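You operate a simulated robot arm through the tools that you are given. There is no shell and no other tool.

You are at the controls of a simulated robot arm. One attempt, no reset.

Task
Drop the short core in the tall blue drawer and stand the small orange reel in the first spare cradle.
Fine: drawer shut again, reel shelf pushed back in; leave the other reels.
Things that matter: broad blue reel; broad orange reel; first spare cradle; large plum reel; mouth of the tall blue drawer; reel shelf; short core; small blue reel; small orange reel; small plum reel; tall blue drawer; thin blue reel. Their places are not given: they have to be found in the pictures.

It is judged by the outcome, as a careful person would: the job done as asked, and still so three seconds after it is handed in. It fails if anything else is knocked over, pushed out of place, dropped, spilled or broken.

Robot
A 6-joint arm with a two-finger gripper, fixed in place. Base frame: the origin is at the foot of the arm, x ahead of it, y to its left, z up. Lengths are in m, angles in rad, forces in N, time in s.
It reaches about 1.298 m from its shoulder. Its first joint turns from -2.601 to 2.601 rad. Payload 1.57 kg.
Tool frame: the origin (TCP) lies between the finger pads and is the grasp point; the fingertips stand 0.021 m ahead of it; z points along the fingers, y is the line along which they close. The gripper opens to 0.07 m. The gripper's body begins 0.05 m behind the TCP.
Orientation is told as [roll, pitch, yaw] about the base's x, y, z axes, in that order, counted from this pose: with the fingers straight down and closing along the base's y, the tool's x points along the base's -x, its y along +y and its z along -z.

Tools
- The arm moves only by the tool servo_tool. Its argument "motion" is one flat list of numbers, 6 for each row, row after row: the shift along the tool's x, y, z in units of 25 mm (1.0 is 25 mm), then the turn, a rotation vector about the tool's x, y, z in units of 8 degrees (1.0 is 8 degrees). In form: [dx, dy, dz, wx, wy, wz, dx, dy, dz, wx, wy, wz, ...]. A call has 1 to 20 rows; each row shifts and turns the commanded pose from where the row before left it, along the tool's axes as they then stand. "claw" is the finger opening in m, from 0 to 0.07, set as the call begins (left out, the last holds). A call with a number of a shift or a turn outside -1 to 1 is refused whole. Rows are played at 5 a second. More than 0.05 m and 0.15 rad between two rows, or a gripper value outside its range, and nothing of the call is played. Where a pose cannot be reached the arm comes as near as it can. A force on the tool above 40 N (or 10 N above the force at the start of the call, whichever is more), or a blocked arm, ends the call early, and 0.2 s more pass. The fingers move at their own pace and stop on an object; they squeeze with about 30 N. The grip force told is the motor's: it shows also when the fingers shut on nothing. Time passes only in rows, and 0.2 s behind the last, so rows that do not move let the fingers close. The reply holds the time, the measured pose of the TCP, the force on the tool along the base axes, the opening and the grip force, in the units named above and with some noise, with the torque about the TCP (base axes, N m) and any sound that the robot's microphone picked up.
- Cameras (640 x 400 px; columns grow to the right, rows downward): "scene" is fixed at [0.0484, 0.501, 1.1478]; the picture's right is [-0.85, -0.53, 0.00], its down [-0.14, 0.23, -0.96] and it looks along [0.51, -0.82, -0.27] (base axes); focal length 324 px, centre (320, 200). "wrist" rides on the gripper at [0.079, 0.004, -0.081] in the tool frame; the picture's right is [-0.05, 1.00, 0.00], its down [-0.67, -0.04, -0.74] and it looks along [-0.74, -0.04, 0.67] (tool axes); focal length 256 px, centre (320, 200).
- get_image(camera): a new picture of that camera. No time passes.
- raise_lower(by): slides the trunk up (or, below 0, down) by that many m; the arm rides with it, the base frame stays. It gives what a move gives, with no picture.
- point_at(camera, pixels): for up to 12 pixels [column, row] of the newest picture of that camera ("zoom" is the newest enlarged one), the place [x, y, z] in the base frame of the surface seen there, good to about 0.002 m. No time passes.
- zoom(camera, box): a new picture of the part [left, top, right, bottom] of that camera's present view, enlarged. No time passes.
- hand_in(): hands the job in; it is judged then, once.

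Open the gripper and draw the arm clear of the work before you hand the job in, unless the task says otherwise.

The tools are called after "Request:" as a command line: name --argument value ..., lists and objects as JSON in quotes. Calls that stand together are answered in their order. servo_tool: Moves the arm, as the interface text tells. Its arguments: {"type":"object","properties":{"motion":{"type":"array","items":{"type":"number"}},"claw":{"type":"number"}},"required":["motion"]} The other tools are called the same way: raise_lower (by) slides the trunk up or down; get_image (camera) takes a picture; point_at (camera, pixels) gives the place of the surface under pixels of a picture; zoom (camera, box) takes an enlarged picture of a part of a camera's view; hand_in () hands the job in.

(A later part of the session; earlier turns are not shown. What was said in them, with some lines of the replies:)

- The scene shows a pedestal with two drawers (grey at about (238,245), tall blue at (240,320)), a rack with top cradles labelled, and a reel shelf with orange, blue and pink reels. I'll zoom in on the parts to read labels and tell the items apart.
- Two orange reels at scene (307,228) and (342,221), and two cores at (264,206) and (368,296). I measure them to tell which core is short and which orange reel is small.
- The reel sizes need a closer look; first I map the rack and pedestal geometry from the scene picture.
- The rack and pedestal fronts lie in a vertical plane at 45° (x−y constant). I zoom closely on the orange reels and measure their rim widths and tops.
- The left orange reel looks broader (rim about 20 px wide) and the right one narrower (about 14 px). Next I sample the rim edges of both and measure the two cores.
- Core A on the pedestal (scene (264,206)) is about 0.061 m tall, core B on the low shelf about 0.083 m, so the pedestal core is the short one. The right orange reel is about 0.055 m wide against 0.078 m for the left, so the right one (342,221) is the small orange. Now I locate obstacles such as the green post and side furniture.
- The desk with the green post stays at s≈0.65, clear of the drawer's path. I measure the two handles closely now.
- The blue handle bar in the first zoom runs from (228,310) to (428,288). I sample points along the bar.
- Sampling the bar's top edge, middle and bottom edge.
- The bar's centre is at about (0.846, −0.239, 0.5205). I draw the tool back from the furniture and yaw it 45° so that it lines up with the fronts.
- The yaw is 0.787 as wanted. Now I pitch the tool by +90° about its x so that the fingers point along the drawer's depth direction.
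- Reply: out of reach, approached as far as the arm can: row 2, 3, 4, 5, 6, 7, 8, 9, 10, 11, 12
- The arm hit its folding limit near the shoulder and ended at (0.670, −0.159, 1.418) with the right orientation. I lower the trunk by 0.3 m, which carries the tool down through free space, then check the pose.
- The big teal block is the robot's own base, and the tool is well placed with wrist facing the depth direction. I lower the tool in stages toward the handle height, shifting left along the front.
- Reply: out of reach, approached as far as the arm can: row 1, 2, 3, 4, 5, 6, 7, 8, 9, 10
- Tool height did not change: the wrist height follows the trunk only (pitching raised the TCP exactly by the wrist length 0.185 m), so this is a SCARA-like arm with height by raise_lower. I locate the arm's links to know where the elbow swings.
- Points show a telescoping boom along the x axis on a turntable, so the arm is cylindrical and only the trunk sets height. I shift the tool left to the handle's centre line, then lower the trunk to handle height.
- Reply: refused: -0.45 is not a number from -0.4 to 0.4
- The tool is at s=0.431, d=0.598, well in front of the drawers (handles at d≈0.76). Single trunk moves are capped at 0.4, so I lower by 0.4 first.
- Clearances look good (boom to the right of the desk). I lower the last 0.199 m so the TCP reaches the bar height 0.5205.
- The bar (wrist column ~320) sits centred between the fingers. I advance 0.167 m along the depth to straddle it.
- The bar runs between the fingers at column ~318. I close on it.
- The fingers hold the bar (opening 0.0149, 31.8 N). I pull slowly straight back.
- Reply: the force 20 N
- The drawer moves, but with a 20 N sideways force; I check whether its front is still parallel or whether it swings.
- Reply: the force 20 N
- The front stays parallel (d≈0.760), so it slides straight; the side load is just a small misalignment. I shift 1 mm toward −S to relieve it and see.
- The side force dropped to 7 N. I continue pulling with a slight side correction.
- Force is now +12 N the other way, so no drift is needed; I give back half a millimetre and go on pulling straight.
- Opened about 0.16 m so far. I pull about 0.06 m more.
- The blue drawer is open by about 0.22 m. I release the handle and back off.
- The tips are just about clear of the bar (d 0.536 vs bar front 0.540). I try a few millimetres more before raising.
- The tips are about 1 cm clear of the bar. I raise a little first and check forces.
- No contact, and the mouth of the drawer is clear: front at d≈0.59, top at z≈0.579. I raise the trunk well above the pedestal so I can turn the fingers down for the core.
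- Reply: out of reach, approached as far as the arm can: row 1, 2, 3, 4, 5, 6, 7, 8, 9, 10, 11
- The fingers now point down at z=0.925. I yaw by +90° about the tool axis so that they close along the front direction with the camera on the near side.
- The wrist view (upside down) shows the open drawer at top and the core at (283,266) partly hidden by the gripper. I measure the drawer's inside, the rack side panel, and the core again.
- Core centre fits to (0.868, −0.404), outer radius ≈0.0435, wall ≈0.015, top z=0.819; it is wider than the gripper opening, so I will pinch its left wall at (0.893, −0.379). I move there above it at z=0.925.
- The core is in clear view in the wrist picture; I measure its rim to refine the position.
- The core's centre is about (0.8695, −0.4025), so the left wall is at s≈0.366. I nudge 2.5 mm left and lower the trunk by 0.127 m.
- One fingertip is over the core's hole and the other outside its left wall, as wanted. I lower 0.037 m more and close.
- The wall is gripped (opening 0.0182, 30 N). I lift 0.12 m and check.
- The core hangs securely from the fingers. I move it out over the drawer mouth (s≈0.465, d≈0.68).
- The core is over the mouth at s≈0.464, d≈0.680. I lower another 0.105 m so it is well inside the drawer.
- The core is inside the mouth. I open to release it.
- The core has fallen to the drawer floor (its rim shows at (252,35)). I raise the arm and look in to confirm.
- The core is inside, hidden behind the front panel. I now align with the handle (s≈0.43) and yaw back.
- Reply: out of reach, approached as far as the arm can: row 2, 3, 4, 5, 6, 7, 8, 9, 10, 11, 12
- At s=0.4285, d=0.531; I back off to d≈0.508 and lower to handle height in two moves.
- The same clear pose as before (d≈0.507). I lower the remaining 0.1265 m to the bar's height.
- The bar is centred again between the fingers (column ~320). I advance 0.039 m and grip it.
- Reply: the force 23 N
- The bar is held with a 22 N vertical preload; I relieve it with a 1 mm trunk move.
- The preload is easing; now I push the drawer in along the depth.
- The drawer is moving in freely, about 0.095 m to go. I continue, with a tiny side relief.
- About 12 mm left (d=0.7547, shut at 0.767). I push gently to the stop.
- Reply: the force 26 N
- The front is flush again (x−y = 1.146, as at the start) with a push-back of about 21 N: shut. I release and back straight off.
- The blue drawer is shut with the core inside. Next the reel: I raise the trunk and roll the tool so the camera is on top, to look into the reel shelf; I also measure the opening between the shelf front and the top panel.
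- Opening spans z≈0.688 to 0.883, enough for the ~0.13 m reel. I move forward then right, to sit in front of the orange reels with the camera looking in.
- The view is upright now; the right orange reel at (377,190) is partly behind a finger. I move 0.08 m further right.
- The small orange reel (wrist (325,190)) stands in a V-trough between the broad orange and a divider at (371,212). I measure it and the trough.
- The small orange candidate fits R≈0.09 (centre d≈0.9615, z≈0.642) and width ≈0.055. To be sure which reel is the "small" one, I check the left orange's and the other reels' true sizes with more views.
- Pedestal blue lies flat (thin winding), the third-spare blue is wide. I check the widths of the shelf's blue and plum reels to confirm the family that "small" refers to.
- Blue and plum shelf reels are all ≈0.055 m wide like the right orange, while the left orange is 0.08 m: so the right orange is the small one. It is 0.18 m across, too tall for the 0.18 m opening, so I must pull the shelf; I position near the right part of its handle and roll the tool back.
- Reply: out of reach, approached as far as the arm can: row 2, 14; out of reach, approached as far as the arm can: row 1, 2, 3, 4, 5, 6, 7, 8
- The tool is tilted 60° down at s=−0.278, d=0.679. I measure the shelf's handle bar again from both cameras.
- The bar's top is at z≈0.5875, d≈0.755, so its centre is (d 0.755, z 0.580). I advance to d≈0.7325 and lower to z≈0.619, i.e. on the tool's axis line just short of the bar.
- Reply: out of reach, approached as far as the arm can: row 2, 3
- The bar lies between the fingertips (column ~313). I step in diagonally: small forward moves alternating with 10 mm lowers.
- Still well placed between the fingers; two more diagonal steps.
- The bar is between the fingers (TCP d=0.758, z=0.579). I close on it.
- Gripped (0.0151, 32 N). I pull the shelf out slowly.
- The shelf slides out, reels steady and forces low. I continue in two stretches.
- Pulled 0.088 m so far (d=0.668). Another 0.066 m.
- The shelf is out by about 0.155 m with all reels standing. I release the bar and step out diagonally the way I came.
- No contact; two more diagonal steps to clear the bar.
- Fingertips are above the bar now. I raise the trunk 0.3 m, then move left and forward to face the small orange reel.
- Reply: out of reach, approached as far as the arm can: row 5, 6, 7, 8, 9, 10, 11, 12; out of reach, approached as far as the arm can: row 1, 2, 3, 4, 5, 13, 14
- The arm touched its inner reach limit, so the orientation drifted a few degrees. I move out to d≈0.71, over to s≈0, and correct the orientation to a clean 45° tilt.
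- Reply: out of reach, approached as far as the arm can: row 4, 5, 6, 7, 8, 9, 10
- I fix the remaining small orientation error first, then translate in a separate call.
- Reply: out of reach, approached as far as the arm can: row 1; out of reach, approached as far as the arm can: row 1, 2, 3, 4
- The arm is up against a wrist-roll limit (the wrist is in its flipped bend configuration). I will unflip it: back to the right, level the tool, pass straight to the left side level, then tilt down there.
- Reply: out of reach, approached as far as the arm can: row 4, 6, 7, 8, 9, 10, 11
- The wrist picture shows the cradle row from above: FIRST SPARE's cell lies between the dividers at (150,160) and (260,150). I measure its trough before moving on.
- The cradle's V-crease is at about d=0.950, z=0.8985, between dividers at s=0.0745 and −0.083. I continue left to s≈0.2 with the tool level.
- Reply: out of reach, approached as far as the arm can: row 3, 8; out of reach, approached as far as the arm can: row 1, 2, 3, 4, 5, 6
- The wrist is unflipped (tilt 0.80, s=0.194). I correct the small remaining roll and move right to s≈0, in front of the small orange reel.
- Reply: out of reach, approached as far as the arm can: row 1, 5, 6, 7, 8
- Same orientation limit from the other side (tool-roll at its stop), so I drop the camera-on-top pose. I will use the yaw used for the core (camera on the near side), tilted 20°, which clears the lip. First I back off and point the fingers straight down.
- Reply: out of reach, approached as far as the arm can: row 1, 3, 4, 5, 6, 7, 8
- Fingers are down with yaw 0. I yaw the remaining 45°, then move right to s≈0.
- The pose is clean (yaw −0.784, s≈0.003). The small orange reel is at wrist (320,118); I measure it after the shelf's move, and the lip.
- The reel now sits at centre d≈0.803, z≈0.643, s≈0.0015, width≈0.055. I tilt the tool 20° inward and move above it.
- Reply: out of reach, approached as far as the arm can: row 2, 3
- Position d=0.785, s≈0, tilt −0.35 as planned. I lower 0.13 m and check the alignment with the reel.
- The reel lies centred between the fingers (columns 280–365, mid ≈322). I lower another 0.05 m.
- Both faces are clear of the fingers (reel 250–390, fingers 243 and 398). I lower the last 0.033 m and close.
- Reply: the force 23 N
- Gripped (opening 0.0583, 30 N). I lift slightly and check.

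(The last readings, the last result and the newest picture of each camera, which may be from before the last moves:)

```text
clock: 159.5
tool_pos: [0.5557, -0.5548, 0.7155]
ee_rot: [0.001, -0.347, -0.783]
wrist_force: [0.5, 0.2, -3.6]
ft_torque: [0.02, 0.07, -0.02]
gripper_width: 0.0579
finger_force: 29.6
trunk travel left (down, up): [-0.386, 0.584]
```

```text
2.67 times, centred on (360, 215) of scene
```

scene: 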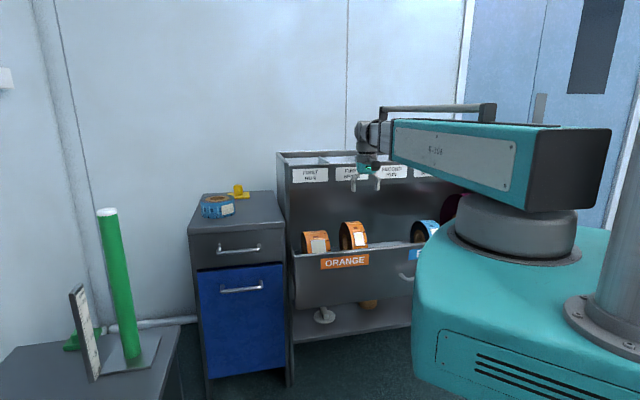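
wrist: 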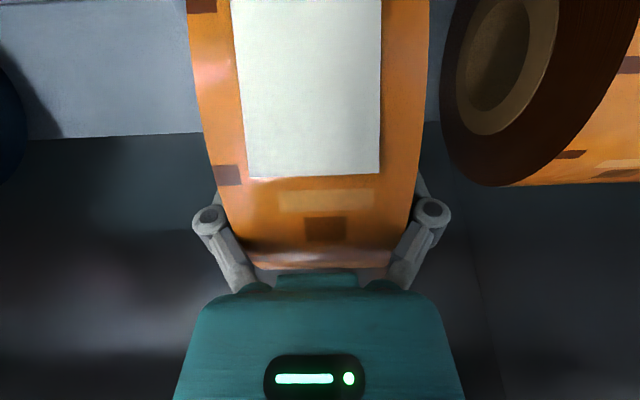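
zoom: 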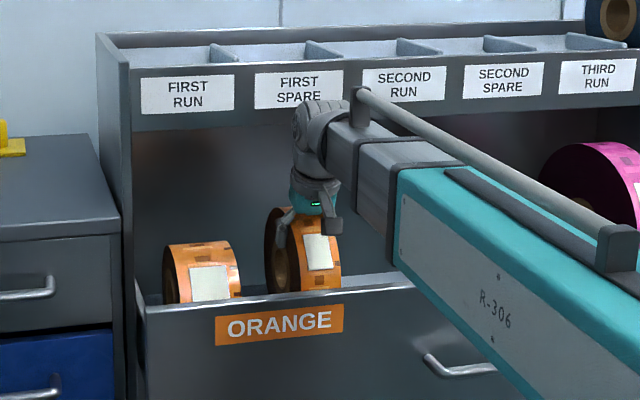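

The reel lifts with the gripper (about 3.5 N). I raise another 0.068 m, then ease it outward over the lip.

Request:
raise_lower --by 0.068

Request:
servo_tool --motion '[0.4, 0, -0.146, 0, 0, 0, 0.5, 0, -0.182, 0, 0, 0, 0.5, 0, -0.182, 0, 0, 0, 0.5, 0, -0.182, 0, 0, 0, 0.2, 0, -0.073, 0, 0, 0]'

Request:
raise_lower --by 0.06

Request:
get_image --camera "wrist"

Request:
zoom --camera "scene" --box '[280, 140, 440, 290]'

```text
clock: 160.6
tool_pos: [0.5549, -0.5558, 0.7848]
ee_rot: [0.002, -0.349, -0.782]
wrist_force: [0.0, 0.5, -3.7]
ft_torque: [0.03, 0.06, -0.03]
gripper_width: 0.0579
finger_force: 29.6
trunk travel left (down, up): [-0.454, 0.516]
```

```text
clock: 161.8
tool_pos: [0.5155, -0.515, 0.7835]
ee_rot: [0.003, -0.349, -0.783]
wrist_force: [-0.8, -0.4, -3.7]
ft_torque: [0.04, 0.02, -0.01]
gripper_width: 0.0577
finger_force: 30.4
trunk travel left (down, up): [-0.454, 0.516]
```

```text
clock: 162.8
tool_pos: [0.5154, -0.5157, 0.844]
ee_rot: [0.002, -0.349, -0.785]
wrist_force: [0.5, 0.2, -3.6]
ft_torque: [0.03, 0.03, 0.01]
gripper_width: 0.0577
finger_force: 29.7
trunk travel left (down, up): [-0.514, 0.456]
```

```text
taken
```

wrist: 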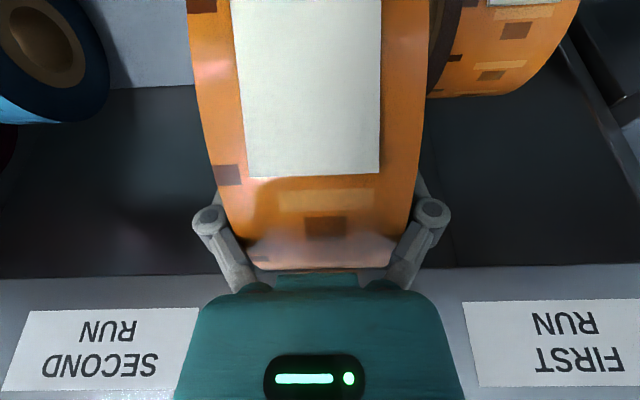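

```text
2.67 times, centred on (360, 215) of scene
```

zoom: 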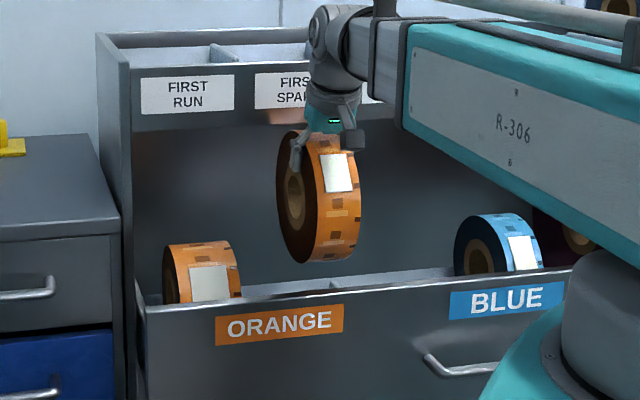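

The reel is free above the lip. I move it 0.06 m further out so that it clears the top panel, then raise to above the cradle level.

Request:
servo_tool --motion '[0.45, 0, -0.164, 0, 0, 0, 0.6, 0, -0.218, 0, 0, 0, 0.6, 0, -0.218, 0, 0, 0, 0.6, 0, -0.218, 0, 0, 0]'

Request:
raise_lower --by 0.29

Request:
get_image --camera "wrist"

Request:
get_image --camera "scene"

```text
clock: 163.8
tool_pos: [0.475, -0.475, 0.845]
ee_rot: [0.001, -0.349, -0.782]
wrist_force: [0.0, 0.1, -3.3]
ft_torque: [0.05, 0.05, 0.01]
gripper_width: 0.0577
finger_force: 29.8
trunk travel left (down, up): [-0.514, 0.456]
```

```text
clock: 166.7
tool_pos: [0.4754, -0.4757, 1.1357]
ee_rot: [0.002, -0.349, -0.785]
wrist_force: [-0.2, 0.1, -4.0]
ft_torque: [0.05, 0.03, -0.04]
gripper_width: 0.0577
finger_force: 30.0
trunk travel left (down, up): [-0.804, 0.166]
```

```text
taken
```

wrist: 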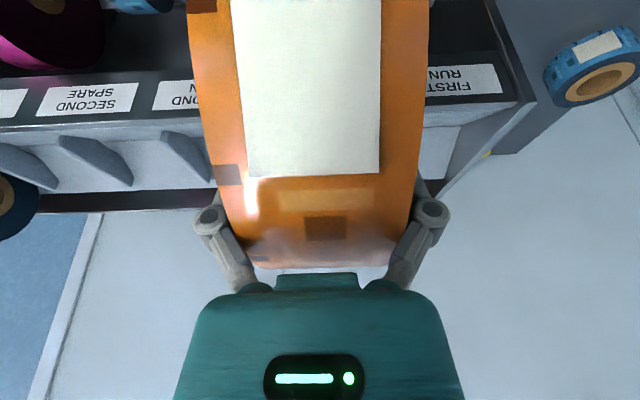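

```text
taken
```

scene: 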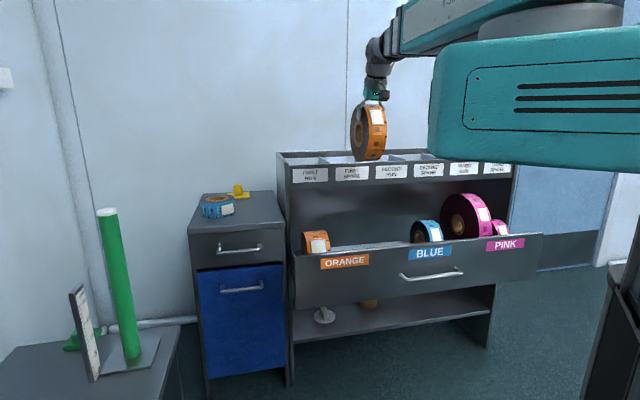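

The reel's bottom (≈0.991) is above the front panel (0.957). I measure the reel's held position, then move it in over the cell.

Request:
point_at --camera "scene" --pixels '[[372, 108], [375, 130], [372, 156], [380, 145], [362, 135], [358, 120], [383, 130], [378, 152]]'

Request:
servo_tool --motion '[-0.8125, -0.012, 0.2956, 0, 0, 0, -0.8125, -0.012, 0.2956, 0, 0, 0, -0.8125, -0.012, 0.2956, 0, 0, 0, -0.8125, -0.012, 0.2956, 0, 0, 0, -0.8125, -0.012, 0.2956, 0, 0, 0, -0.8125, -0.012, 0.2956, 0, 0, 0, -0.8125, -0.012, 0.2956, 0, 0, 0, -0.8125, -0.012, 0.2956, 0, 0, 0, -0.8125, -0.012, 0.2956, 0, 0, 0, -0.8125, -0.012, 0.2956, 0, 0, 0, -0.8125, -0.012, 0.2956, 0, 0, 0, -0.8125, -0.012, 0.2956, 0, 0, 0]'

Request:
get_image --camera "wrist"

Request:
zoom --camera "scene" --box '[280, 60, 440, 200]'

```text
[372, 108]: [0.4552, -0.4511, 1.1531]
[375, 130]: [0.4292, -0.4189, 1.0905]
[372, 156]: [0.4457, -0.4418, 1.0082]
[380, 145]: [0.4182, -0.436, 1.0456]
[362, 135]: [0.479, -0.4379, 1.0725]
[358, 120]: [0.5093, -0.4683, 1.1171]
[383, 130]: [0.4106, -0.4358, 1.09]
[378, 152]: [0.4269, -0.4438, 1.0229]
```

```text
clock: 169.3
tool_pos: [0.6583, -0.6621, 1.1332]
ee_rot: [0.002, -0.349, -0.783]
wrist_force: [-0.5, -0.1, -3.6]
ft_torque: [0.04, 0.04, 0.0]
gripper_width: 0.0578
finger_force: 30.0
trunk travel left (down, up): [-0.804, 0.166]
```

```text
taken
```

wrist: 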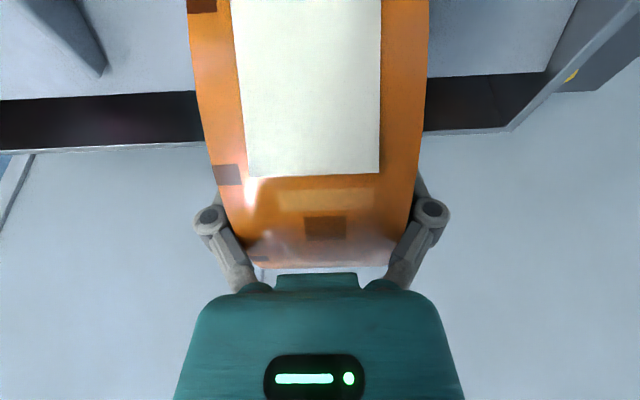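

```text
2.86 times, centred on (360, 130) of scene
```

zoom: 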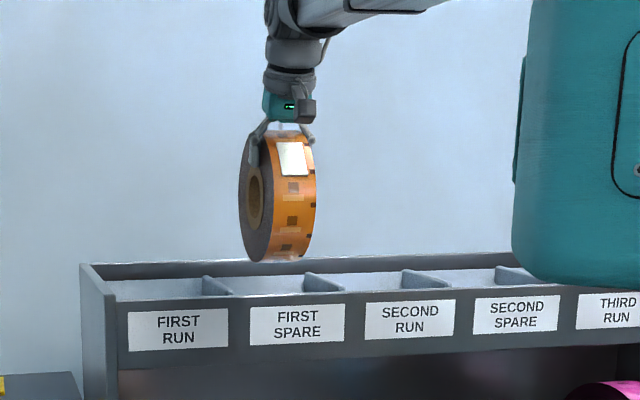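

The reel is over the FIRST SPARE cell (TCP s=−0.003, d=0.934). I lower 0.055 m and check.

Request:
raise_lower --by -0.055

Request:
get_image --camera "wrist"

Request:
zoom --camera "scene" --box '[280, 60, 440, 200]'

```text
clock: 170.2
tool_pos: [0.6576, -0.6628, 1.0786]
ee_rot: [0.001, -0.349, -0.784]
wrist_force: [0.4, 0.3, -3.4]
ft_torque: [0.06, 0.04, -0.01]
gripper_width: 0.0576
finger_force: 29.8
trunk travel left (down, up): [-0.749, 0.221]
```

```text
taken
```

wrist: 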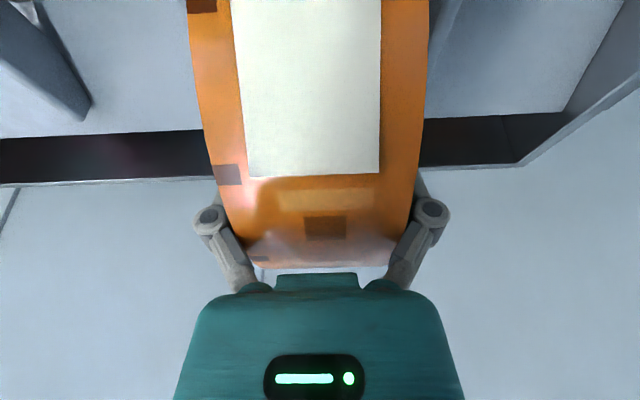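

```text
2.86 times, centred on (360, 130) of scene
```

zoom: 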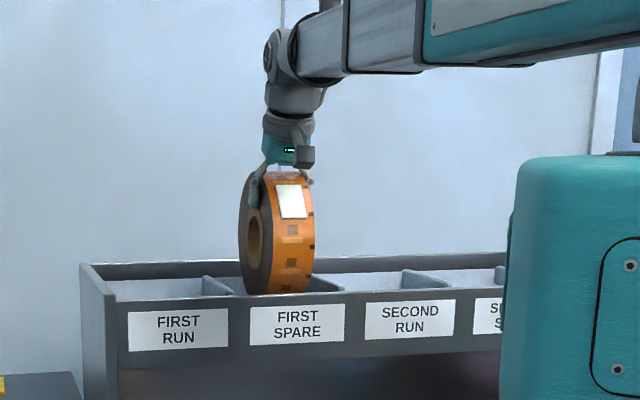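

The reel is going down between the dividers with room on both sides. I lower in small steps, watching the vertical force for contact.

Request:
raise_lower --by -0.01

Request:
raise_lower --by -0.004

```text
clock: 170.8
tool_pos: [0.6582, -0.6633, 1.0686]
ee_rot: [0.001, -0.35, -0.785]
wrist_force: [0.2, 0.5, -3.1]
ft_torque: [0.05, 0.04, -0.01]
gripper_width: 0.0578
finger_force: 30.3
trunk travel left (down, up): [-0.739, 0.231]
```

```text
clock: 171.3
tool_pos: [0.6579, -0.6629, 1.0657]
ee_rot: [0.001, -0.349, -0.785]
wrist_force: [-0.8, 0.4, -3.0]
ft_torque: [0.07, 0.06, -0.01]
gripper_width: 0.058
finger_force: 30.5
trunk travel left (down, up): [-0.735, 0.235]
```

Request:
raise_lower --by -0.004

Request:
raise_lower --by -0.003

```text
clock: 171.9
tool_pos: [0.6572, -0.6623, 1.062]
ee_rot: [0.002, -0.35, -0.784]
wrist_force: [0.5, 0.0, -3.3]
ft_torque: [0.01, 0.05, 0.01]
gripper_width: 0.0575
finger_force: 30.0
trunk travel left (down, up): [-0.731, 0.239]
```

```text
clock: 172.4
tool_pos: [0.6571, -0.6617, 1.0596]
ee_rot: [0.001, -0.352, -0.784]
wrist_force: [-0.7, 2.0, 5.8]
ft_torque: [-0.4, -0.03, -0.03]
gripper_width: 0.0577
finger_force: 29.8
trunk travel left (down, up): [-0.728, 0.242]
```

Contact: +6 N at z=1.0596, matching the seated height. I open the fingers to let it settle in the V.

Request:
servo_tool --motion '[0, 0, 0, 0, 0, 0, 0, 0, 0, 0, 0, 0, 0, 0, 0, 0, 0, 0, 0, 0, 0, 0, 0, 0]' --claw 0.07

Request:
get_image --camera "wrist"

Request:
zoom --camera "scene" --box '[280, 60, 440, 200]'

```text
clock: 173.4
tool_pos: [0.6582, -0.6634, 1.058]
ee_rot: [0.001, -0.35, -0.783]
wrist_force: [0.1, -0.4, 0.0]
ft_torque: [0.0, -0.02, 0.0]
gripper_width: 0.0701
finger_force: 0.0
trunk travel left (down, up): [-0.728, 0.242]
```

```text
taken
```

wrist: 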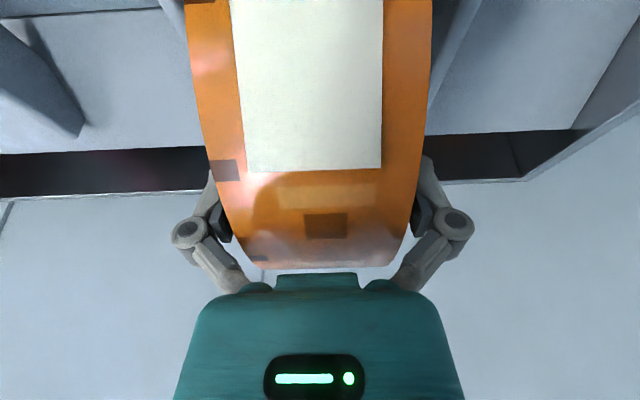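

```text
2.86 times, centred on (360, 130) of scene
```

zoom: 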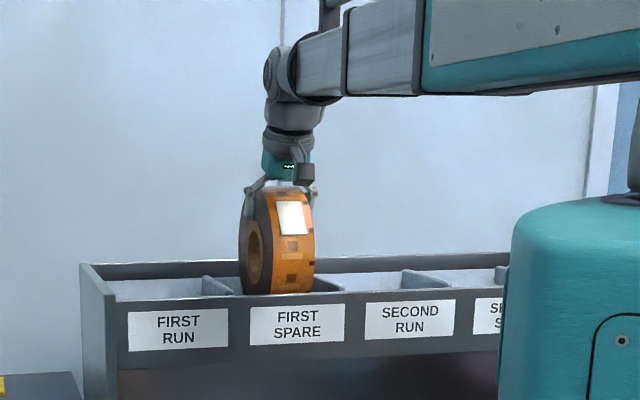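

The reel stands in the cradle, free of the fingers. I raise straight up.

Request:
raise_lower --by 0.12

Request:
get_image --camera "wrist"

Request:
get_image --camera "scene"

```text
clock: 174.9
tool_pos: [0.6579, -0.6625, 1.1788]
ee_rot: [0.002, -0.349, -0.783]
wrist_force: [-0.6, -0.2, 0.3]
ft_torque: [-0.01, 0.02, 0.01]
gripper_width: 0.0699
finger_force: 0.1
trunk travel left (down, up): [-0.848, 0.122]
```

```text
taken
```

wrist: 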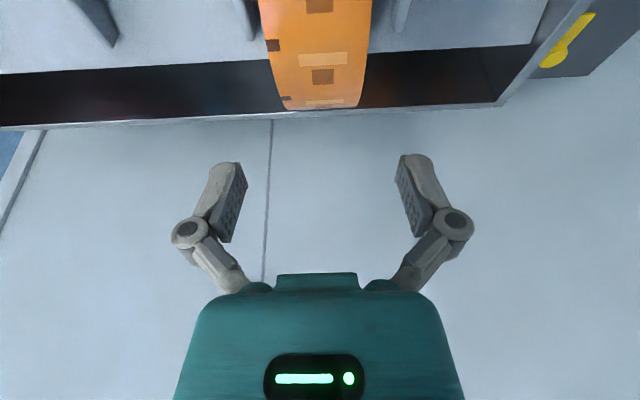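

```text
taken
```

scene: 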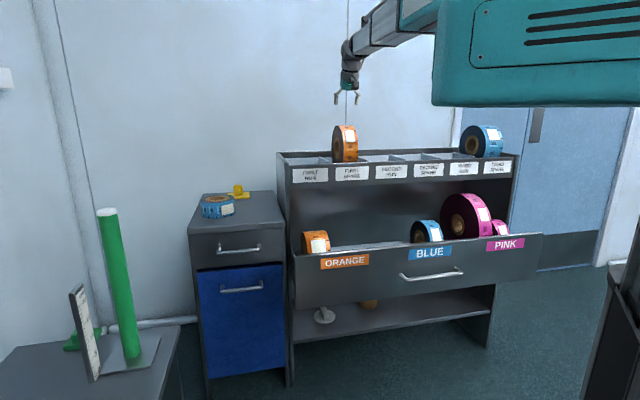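

The small orange reel stands in FIRST SPARE, clear of everything. Now I close the gripper, retreat from the rack and move right, to push the shelf back by its handle.

Request:
servo_tool --motion '[0.936, 0, -0.34, 0, 0, 0, 0.936, 0, -0.34, 0, 0, 0, 0.936, 0, -0.34, 0, 0, 0, 0.936, 0, -0.34, 0, 0, 0, 0.936, 0, -0.34, 0, 0, 0, 0.936, 0, -0.34, 0, 0, 0, 0.936, 0, -0.34, 0, 0, 0, 0.936, 0, -0.34, 0, 0, 0, 0.936, 0, -0.34, 0, 0, 0, 0.936, 0, -0.34, 0, 0, 0, 0, -0.97, 0, 0, 0, 0, 0, -0.97, 0, 0, 0, 0, 0, -0.97, 0, 0, 0, 0, 0, -0.97, 0, 0, 0, 0, 0, -0.97, 0, 0, 0, 0, 0, -0.97, 0, 0, 0, 0]' --claw 0.0

Request:
servo_tool --motion '[0, -0.97, 0, 0, 0, 0, 0, -0.97, 0, 0, 0, 0, 0, -0.97, 0, 0, 0, 0, 0, -0.97, 0, 0, 0, 0, 0, -0.97, 0, 0, 0, 0]'

Request:
get_image --camera "scene"

```text
clock: 178.3
tool_pos: [0.3791, -0.5891, 1.1783]
ee_rot: [0.001, -0.349, -0.785]
wrist_force: [-0.3, -0.3, 0.3]
ft_torque: [-0.01, -0.03, -0.01]
gripper_width: 0.0001
finger_force: 27.9
trunk travel left (down, up): [-0.848, 0.122]
```

```text
clock: 179.5
tool_pos: [0.2935, -0.6768, 1.1788]
ee_rot: [0.002, -0.349, -0.782]
wrist_force: [-0.2, 0.4, -0.1]
ft_torque: [-0.01, -0.03, 0.03]
gripper_width: 0.0
finger_force: 28.8
trunk travel left (down, up): [-0.848, 0.122]
```

```text
taken
```

scene: 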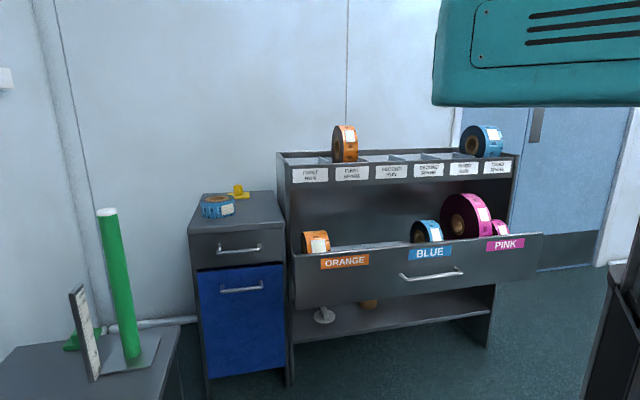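

At s=−0.271, d=0.686. I back off to d≈0.56 (in front of the pulled-out handle) and re-measure the handle bar.

Request:
servo_tool --motion '[0.79, 0, -0.287, 0, 0, 0, 0.79, 0, -0.287, 0, 0, 0, 0.79, 0, -0.287, 0, 0, 0, 0.79, 0, -0.287, 0, 0, 0, 0.79, 0, -0.287, 0, 0, 0, 0.79, 0, -0.287, 0, 0, 0]'

Request:
zoom --camera "scene" --box '[395, 260, 470, 290]'

Request:
point_at --camera "scene" --pixels '[[410, 279], [430, 277], [450, 274], [430, 276], [430, 278], [380, 275], [500, 265]]'

```text
clock: 180.9
tool_pos: [0.2022, -0.5879, 1.1787]
ee_rot: [0.002, -0.35, -0.783]
wrist_force: [-0.4, -0.2, 0.2]
ft_torque: [-0.01, 0.0, -0.02]
gripper_width: 0.0001
finger_force: 28.7
trunk travel left (down, up): [-0.848, 0.122]
```

```text
8.53 times, centred on (432, 275) of scene
```

zoom: 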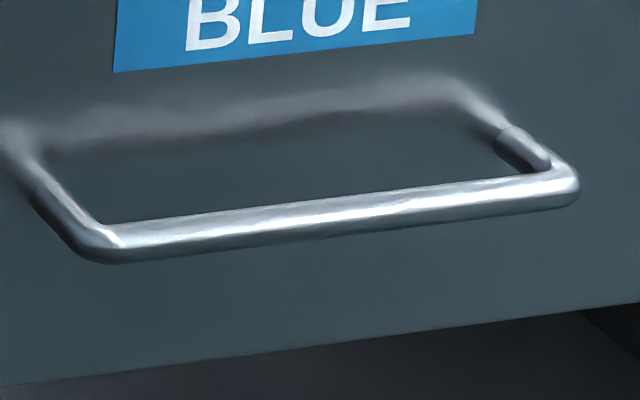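

```text
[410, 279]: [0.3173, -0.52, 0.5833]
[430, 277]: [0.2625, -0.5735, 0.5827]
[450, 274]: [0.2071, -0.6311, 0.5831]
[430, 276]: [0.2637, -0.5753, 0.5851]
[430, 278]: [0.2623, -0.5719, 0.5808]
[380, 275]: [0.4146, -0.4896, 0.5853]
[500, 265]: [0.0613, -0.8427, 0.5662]
```

The bar's front is at d≈0.591; my fingertips pass at d≈0.573. I lower 0.4 m, then check.

Request:
raise_lower --by -0.4

Request:
get_image --camera "wrist"

Request:
get_image --camera "scene"

```text
clock: 184.7
tool_pos: [0.2033, -0.5881, 0.7775]
ee_rot: [0.003, -0.35, -0.784]
wrist_force: [-1.2, 0.6, 0.1]
ft_torque: [0.02, 0.02, 0.03]
gripper_width: 0.0002
finger_force: 28.2
trunk travel left (down, up): [-0.448, 0.522]
```

```text
taken
```

wrist: 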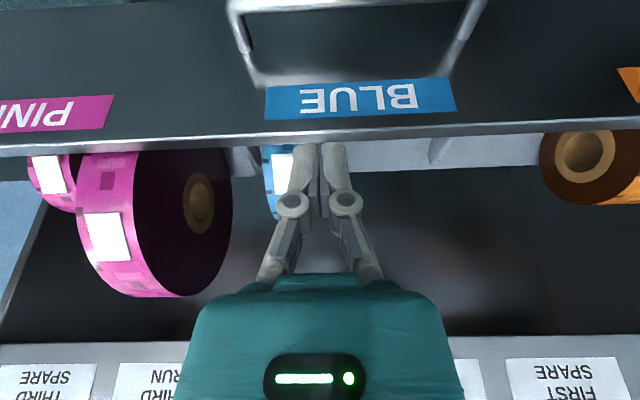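

```text
taken
```

scene: 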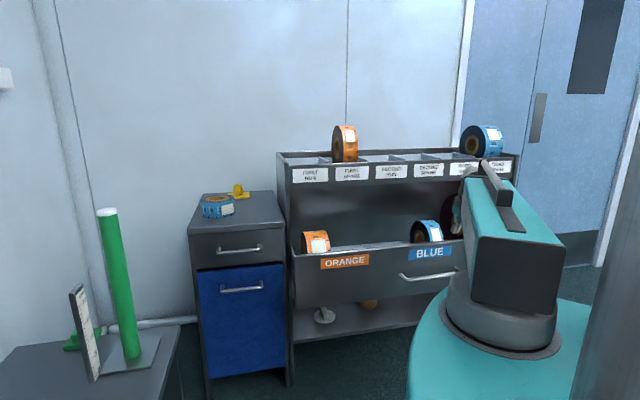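

Clear so far. I lower 0.19 m more to bring the fingertips in front of the bar.

Request:
raise_lower --by -0.19

Request:
get_image --camera "wrist"

```text
clock: 186.8
tool_pos: [0.2028, -0.5881, 0.5894]
ee_rot: [0.002, -0.348, -0.785]
wrist_force: [0.2, 0.3, 0.3]
ft_torque: [-0.01, -0.03, 0.03]
gripper_width: 0.0002
finger_force: 28.6
trunk travel left (down, up): [-0.258, 0.712]
```

```text
taken
```

wrist: 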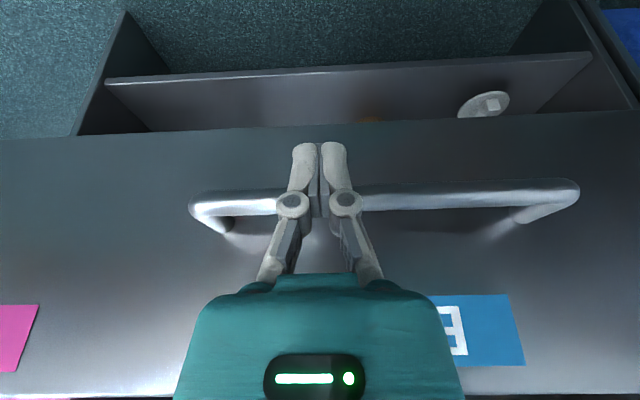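

The fingers stand in front of the bar with tips just below it. I push forward slowly.

Request:
servo_tool --motion '[-0.188, 0, 0.068, 0, 0, 0, -0.282, 0, 0.103, 0, 0, 0, -0.282, 0, 0.103, 0, 0, 0, -0.282, 0, 0.103, 0, 0, 0, -0.282, 0, 0.103, 0, 0, 0]'

Request:
get_image --camera "wrist"

```text
clock: 188.0
tool_pos: [0.2276, -0.614, 0.5881]
ee_rot: [-0.003, -0.348, -0.783]
wrist_force: [0.1, 0.1, -0.2]
ft_torque: [0.0, -0.02, 0.02]
gripper_width: 0.0
finger_force: 28.1
trunk travel left (down, up): [-0.258, 0.712]
```

```text
taken
```

wrist: 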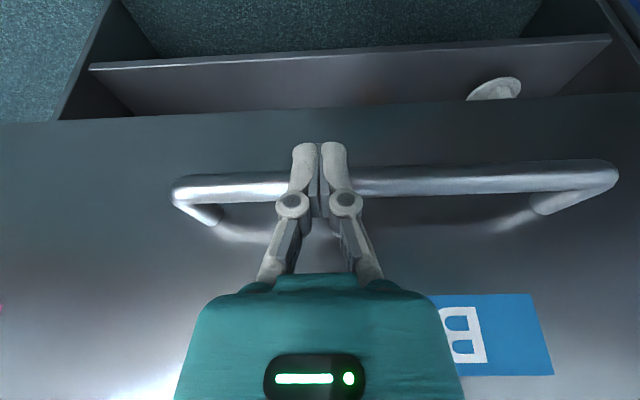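

I check how far the shelf has moved and whether the fingers bear on the bar.

Request:
get_image --camera "scene"

Request:
point_at --camera "scene" --pixels '[[380, 275], [340, 280], [310, 285], [410, 278], [420, 277], [425, 276]]'

Request:
point_at --camera "wrist" --pixels '[[230, 188], [420, 178], [500, 173], [500, 250], [150, 250]]'

```text
taken
```

scene: 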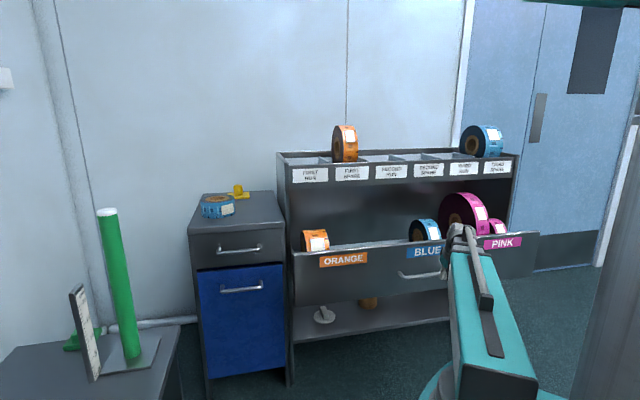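

```text
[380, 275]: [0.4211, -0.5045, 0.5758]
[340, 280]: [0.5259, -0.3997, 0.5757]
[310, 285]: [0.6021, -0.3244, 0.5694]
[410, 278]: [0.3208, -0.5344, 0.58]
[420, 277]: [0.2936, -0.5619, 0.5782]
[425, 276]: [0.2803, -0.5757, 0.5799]
```

```text
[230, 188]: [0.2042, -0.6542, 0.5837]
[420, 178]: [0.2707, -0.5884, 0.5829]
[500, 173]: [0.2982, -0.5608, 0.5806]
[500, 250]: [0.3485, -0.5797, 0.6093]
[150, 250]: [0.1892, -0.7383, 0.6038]
```

The shelf has moved in 15 mm (front at d≈0.6545) with hardly any force. I keep pushing evenly.

Request:
servo_tool --motion '[-0.282, 0, 0.103, 0, 0, 0, -0.329, 0, 0.12, 0, 0, 0, -0.329, 0, 0.12, 0, 0, 0, -0.329, 0, 0.12, 0, 0, 0, -0.329, 0, 0.12, 0, 0, 0, -0.329, 0, 0.12, 0, 0, 0, -0.329, 0, 0.12, 0, 0, 0, -0.329, 0, 0.12, 0, 0, 0, -0.282, 0, 0.103, 0, 0, 0]'

Request:
get_image --camera "scene"

Request:
point_at --camera "scene" --pixels '[[380, 270], [340, 275], [310, 278]]'

```text
clock: 190.0
tool_pos: [0.2807, -0.6688, 0.5888]
ee_rot: [0.002, -0.352, -0.784]
wrist_force: [0.0, -0.1, 0.4]
ft_torque: [-0.02, 0.03, 0.02]
gripper_width: 0.0001
finger_force: 28.7
trunk travel left (down, up): [-0.258, 0.712]
```

```text
taken
```

scene: 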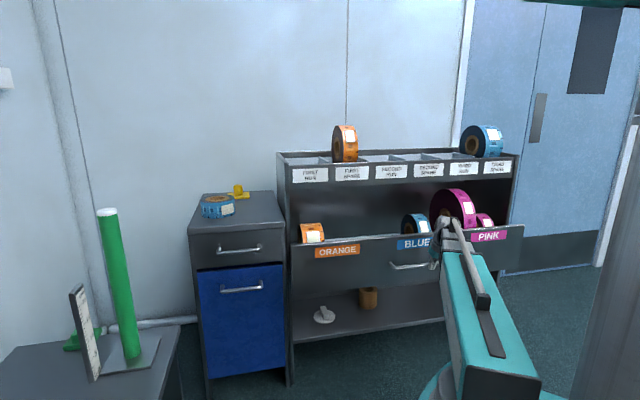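

```text
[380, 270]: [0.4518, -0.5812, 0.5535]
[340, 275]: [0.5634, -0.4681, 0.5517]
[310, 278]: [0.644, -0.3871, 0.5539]
```

Front at d≈0.7305, 68 mm to go. I push another 57 mm, then finish slowly.

Request:
servo_tool --motion '[-0.282, 0, 0.103, 0, 0, 0, -0.329, 0, 0.12, 0, 0, 0, -0.329, 0, 0.12, 0, 0, 0, -0.329, 0, 0.12, 0, 0, 0, -0.329, 0, 0.12, 0, 0, 0, -0.282, 0, 0.103, 0, 0, 0, -0.188, 0, 0.068, 0, 0, 0, -0.1, 0, 0.036, 0, 0, 0]'

Request:
get_image --camera "scene"

Request:
point_at --camera "scene" --pixels '[[360, 265], [330, 270], [305, 270]]'

```text
clock: 191.8
tool_pos: [0.3217, -0.7074, 0.5888]
ee_rot: [0.003, -0.347, -0.784]
wrist_force: [-0.7, 2.3, -0.8]
ft_torque: [0.05, 0.0, 0.01]
gripper_width: 0.0
finger_force: 28.6
trunk travel left (down, up): [-0.258, 0.712]
```

```text
taken
```

scene: 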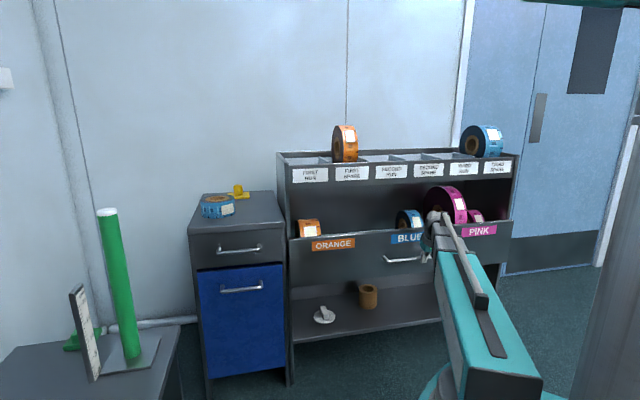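

```text
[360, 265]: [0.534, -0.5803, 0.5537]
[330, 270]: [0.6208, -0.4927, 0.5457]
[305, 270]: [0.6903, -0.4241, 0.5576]
```

Front at d≈0.788, about 10.6 mm left. I finish with small steps until it stops.

Request:
servo_tool --motion '[-0.094, 0, 0.034, 0, 0, 0, -0.094, 0, 0.034, 0, 0, 0, -0.094, 0, 0.034, 0, 0, 0, -0.094, 0, 0.034, 0, 0, 0]'

Request:
servo_tool --motion '[-0.06, 0, 0.022, 0, 0, 0, 0, 0, 0, 0, 0, 0]'

Request:
get_image --camera "scene"

Request:
point_at --camera "scene" --pixels '[[300, 260], [330, 280], [360, 265], [400, 245]]'

```text
clock: 192.8
tool_pos: [0.3289, -0.7157, 0.589]
ee_rot: [0.002, -0.35, -0.783]
wrist_force: [-1.6, 1.3, -0.9]
ft_torque: [0.03, 0.02, -0.01]
gripper_width: 0.0003
finger_force: 28.4
trunk travel left (down, up): [-0.258, 0.712]
```

```text
clock: 193.4
tool_pos: [0.3289, -0.7159, 0.5884]
ee_rot: [0.002, -0.347, -0.783]
wrist_force: [-13.3, 11.5, -4.2]
ft_torque: [0.11, 0.23, -0.14]
gripper_width: 0.0058
finger_force: 28.4
trunk travel left (down, up): [-0.258, 0.712]
```

```text
taken
```

scene: 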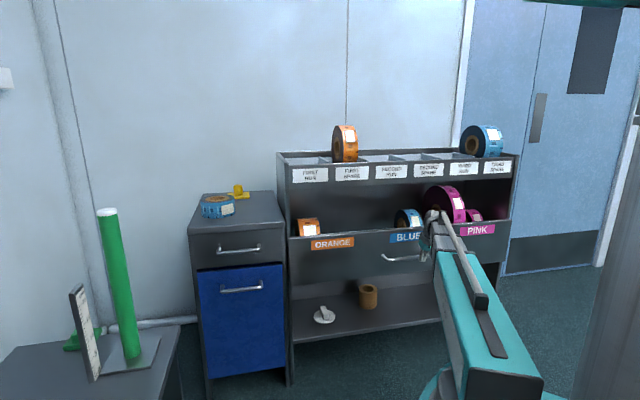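

```text
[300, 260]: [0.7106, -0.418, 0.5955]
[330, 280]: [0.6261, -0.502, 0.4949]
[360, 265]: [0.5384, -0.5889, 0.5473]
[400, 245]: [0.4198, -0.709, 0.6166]
```

The front is back at its original plane (x−y ≈ 1.128) with 17 N resistance: the shelf is home. I back straight off.

Request:
servo_tool --motion '[0.1, 0, -0.036, 0, 0, 0, 0.3, 0, -0.109, 0, 0, 0, 0.5, 0, -0.182, 0, 0, 0, 0.8, 0, -0.291, 0, 0, 0, 0.8, 0, -0.291, 0, 0, 0, 0.8, 0, -0.291, 0, 0, 0, 0.8, 0, -0.291, 0, 0, 0, 0, 0, 0, 0, 0, 0]'

Request:
get_image --camera "wrist"

Request:
get_image --camera "scene"

Request:
point_at --camera "scene" --pixels '[[300, 260], [330, 280], [360, 265], [460, 250], [490, 245], [205, 290], [205, 370], [278, 280]]'

```text
clock: 195.2
tool_pos: [0.2528, -0.6378, 0.5881]
ee_rot: [0.004, -0.349, -0.783]
wrist_force: [0.2, 0.1, -0.5]
ft_torque: [-0.02, -0.01, 0.01]
gripper_width: 0.0
finger_force: 28.8
trunk travel left (down, up): [-0.258, 0.712]
```

```text
taken
```

wrist: 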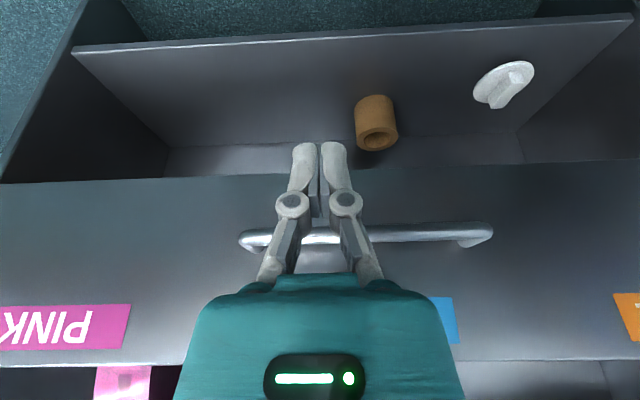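

```text
taken
```

scene: 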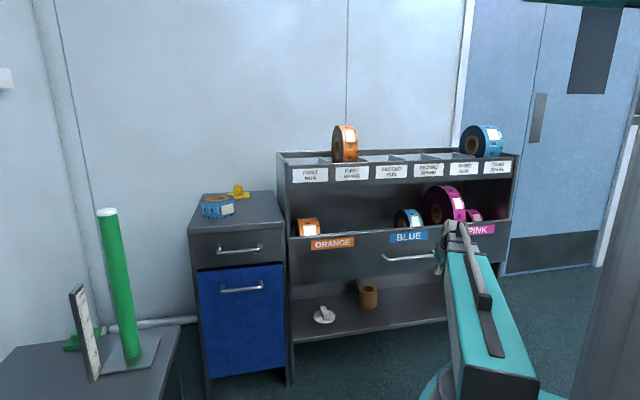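

```text
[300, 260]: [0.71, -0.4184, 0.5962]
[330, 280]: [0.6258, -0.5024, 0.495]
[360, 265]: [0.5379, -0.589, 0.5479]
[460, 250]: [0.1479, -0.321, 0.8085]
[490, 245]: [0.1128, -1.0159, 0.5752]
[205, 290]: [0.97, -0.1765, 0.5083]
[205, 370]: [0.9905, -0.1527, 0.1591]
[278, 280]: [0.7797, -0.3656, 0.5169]
```

Shelf and drawer fronts both match their starting planes. I raise the arm clear, open the gripper and take a final look.

Request:
raise_lower --by 0.4

Request:
raise_lower --by 0.25

Request:
servo_tool --motion '[0, 0, 0, 0, 0, 0, 0, 0, 0, 0, 0, 0, 0, 0, 0, 0, 0, 0, 0, 0, 0, 0, 0, 0]' --claw 0.07

Request:
get_image --camera "scene"

Request:
zoom --camera "scene" --box '[270, 110, 530, 270]'

Request:
zoom --camera "scene" --box '[180, 170, 400, 400]'

```text
clock: 199.0
tool_pos: [0.2534, -0.6397, 0.9887]
ee_rot: [0.001, -0.349, -0.784]
wrist_force: [-0.7, -0.5, 0.3]
ft_torque: [-0.01, 0.01, 0.0]
gripper_width: 0.0
finger_force: 28.7
trunk travel left (down, up): [-0.658, 0.312]
```

```text
clock: 201.6
tool_pos: [0.2523, -0.639, 1.2381]
ee_rot: [0.003, -0.35, -0.784]
wrist_force: [0.5, 0.2, 0.3]
ft_torque: [0.01, 0.0, 0.04]
gripper_width: 0.0
finger_force: 28.8
trunk travel left (down, up): [-0.908, 0.062]
```

```text
clock: 202.6
tool_pos: [0.2529, -0.6389, 1.2386]
ee_rot: [0.001, -0.349, -0.783]
wrist_force: [0.8, 1.4, -0.6]
ft_torque: [-0.01, 0.01, -0.03]
gripper_width: 0.07
finger_force: 0.3
trunk travel left (down, up): [-0.908, 0.062]
```

```text
taken
```

scene: 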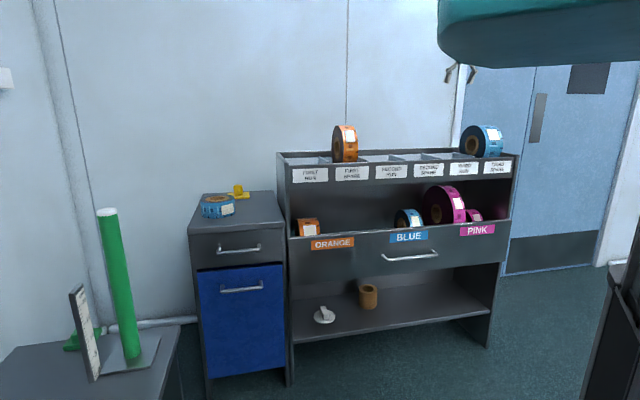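

```text
2.46 times, centred on (400, 190) of scene
```

zoom: 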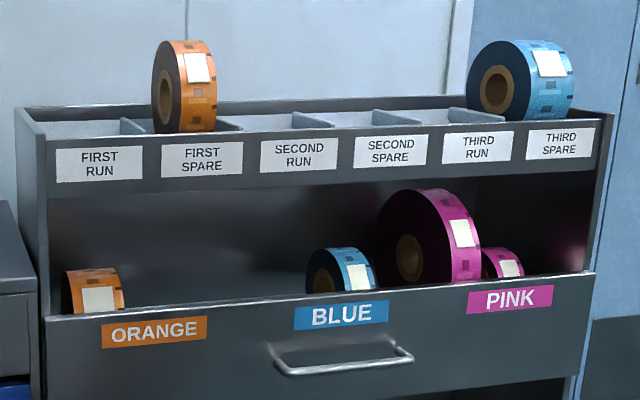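

```text
1.74 times, centred on (290, 285) of scene
```

zoom: 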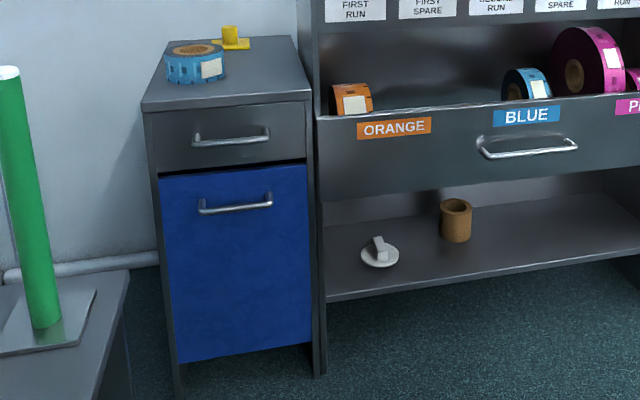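

The final pictures show the small orange reel standing in FIRST SPARE at (345,143), with the shelf home and the blue drawer shut on the core. The other reels and objects look as they did at the start. The gripper is open and clear, so I hand in.

Request:
hand_in

```text
The job is handed in.
```

I finished the job and handed it in. The short core is in the tall blue drawer, and the small orange reel stands in the FIRST SPARE cradle.

- **Core:** I took the core on top of the pedestal, about 61 mm tall. The one on the low shelf is about 83 mm. I let it fall onto the drawer floor, then pushed the drawer shut; its front is back in its starting plane.
- **Reel:** I moved the right-hand orange reel, which is about 55 mm wide like the narrow blue and plum reels. The left one is about 80 mm wide, so I took that as the broad orange reel. The right-hand reel is a little larger across than the left, so choosing it rests on width rather than diameter.
- **Reel shelf:** The small reel was too tall to come out through the opening, so I pulled the shelf out and pushed it back. Its front is in its starting plane too.

The last pictures show the other reels, the second core and the other items where they were at the start. The gripper is open and the arm is clear.
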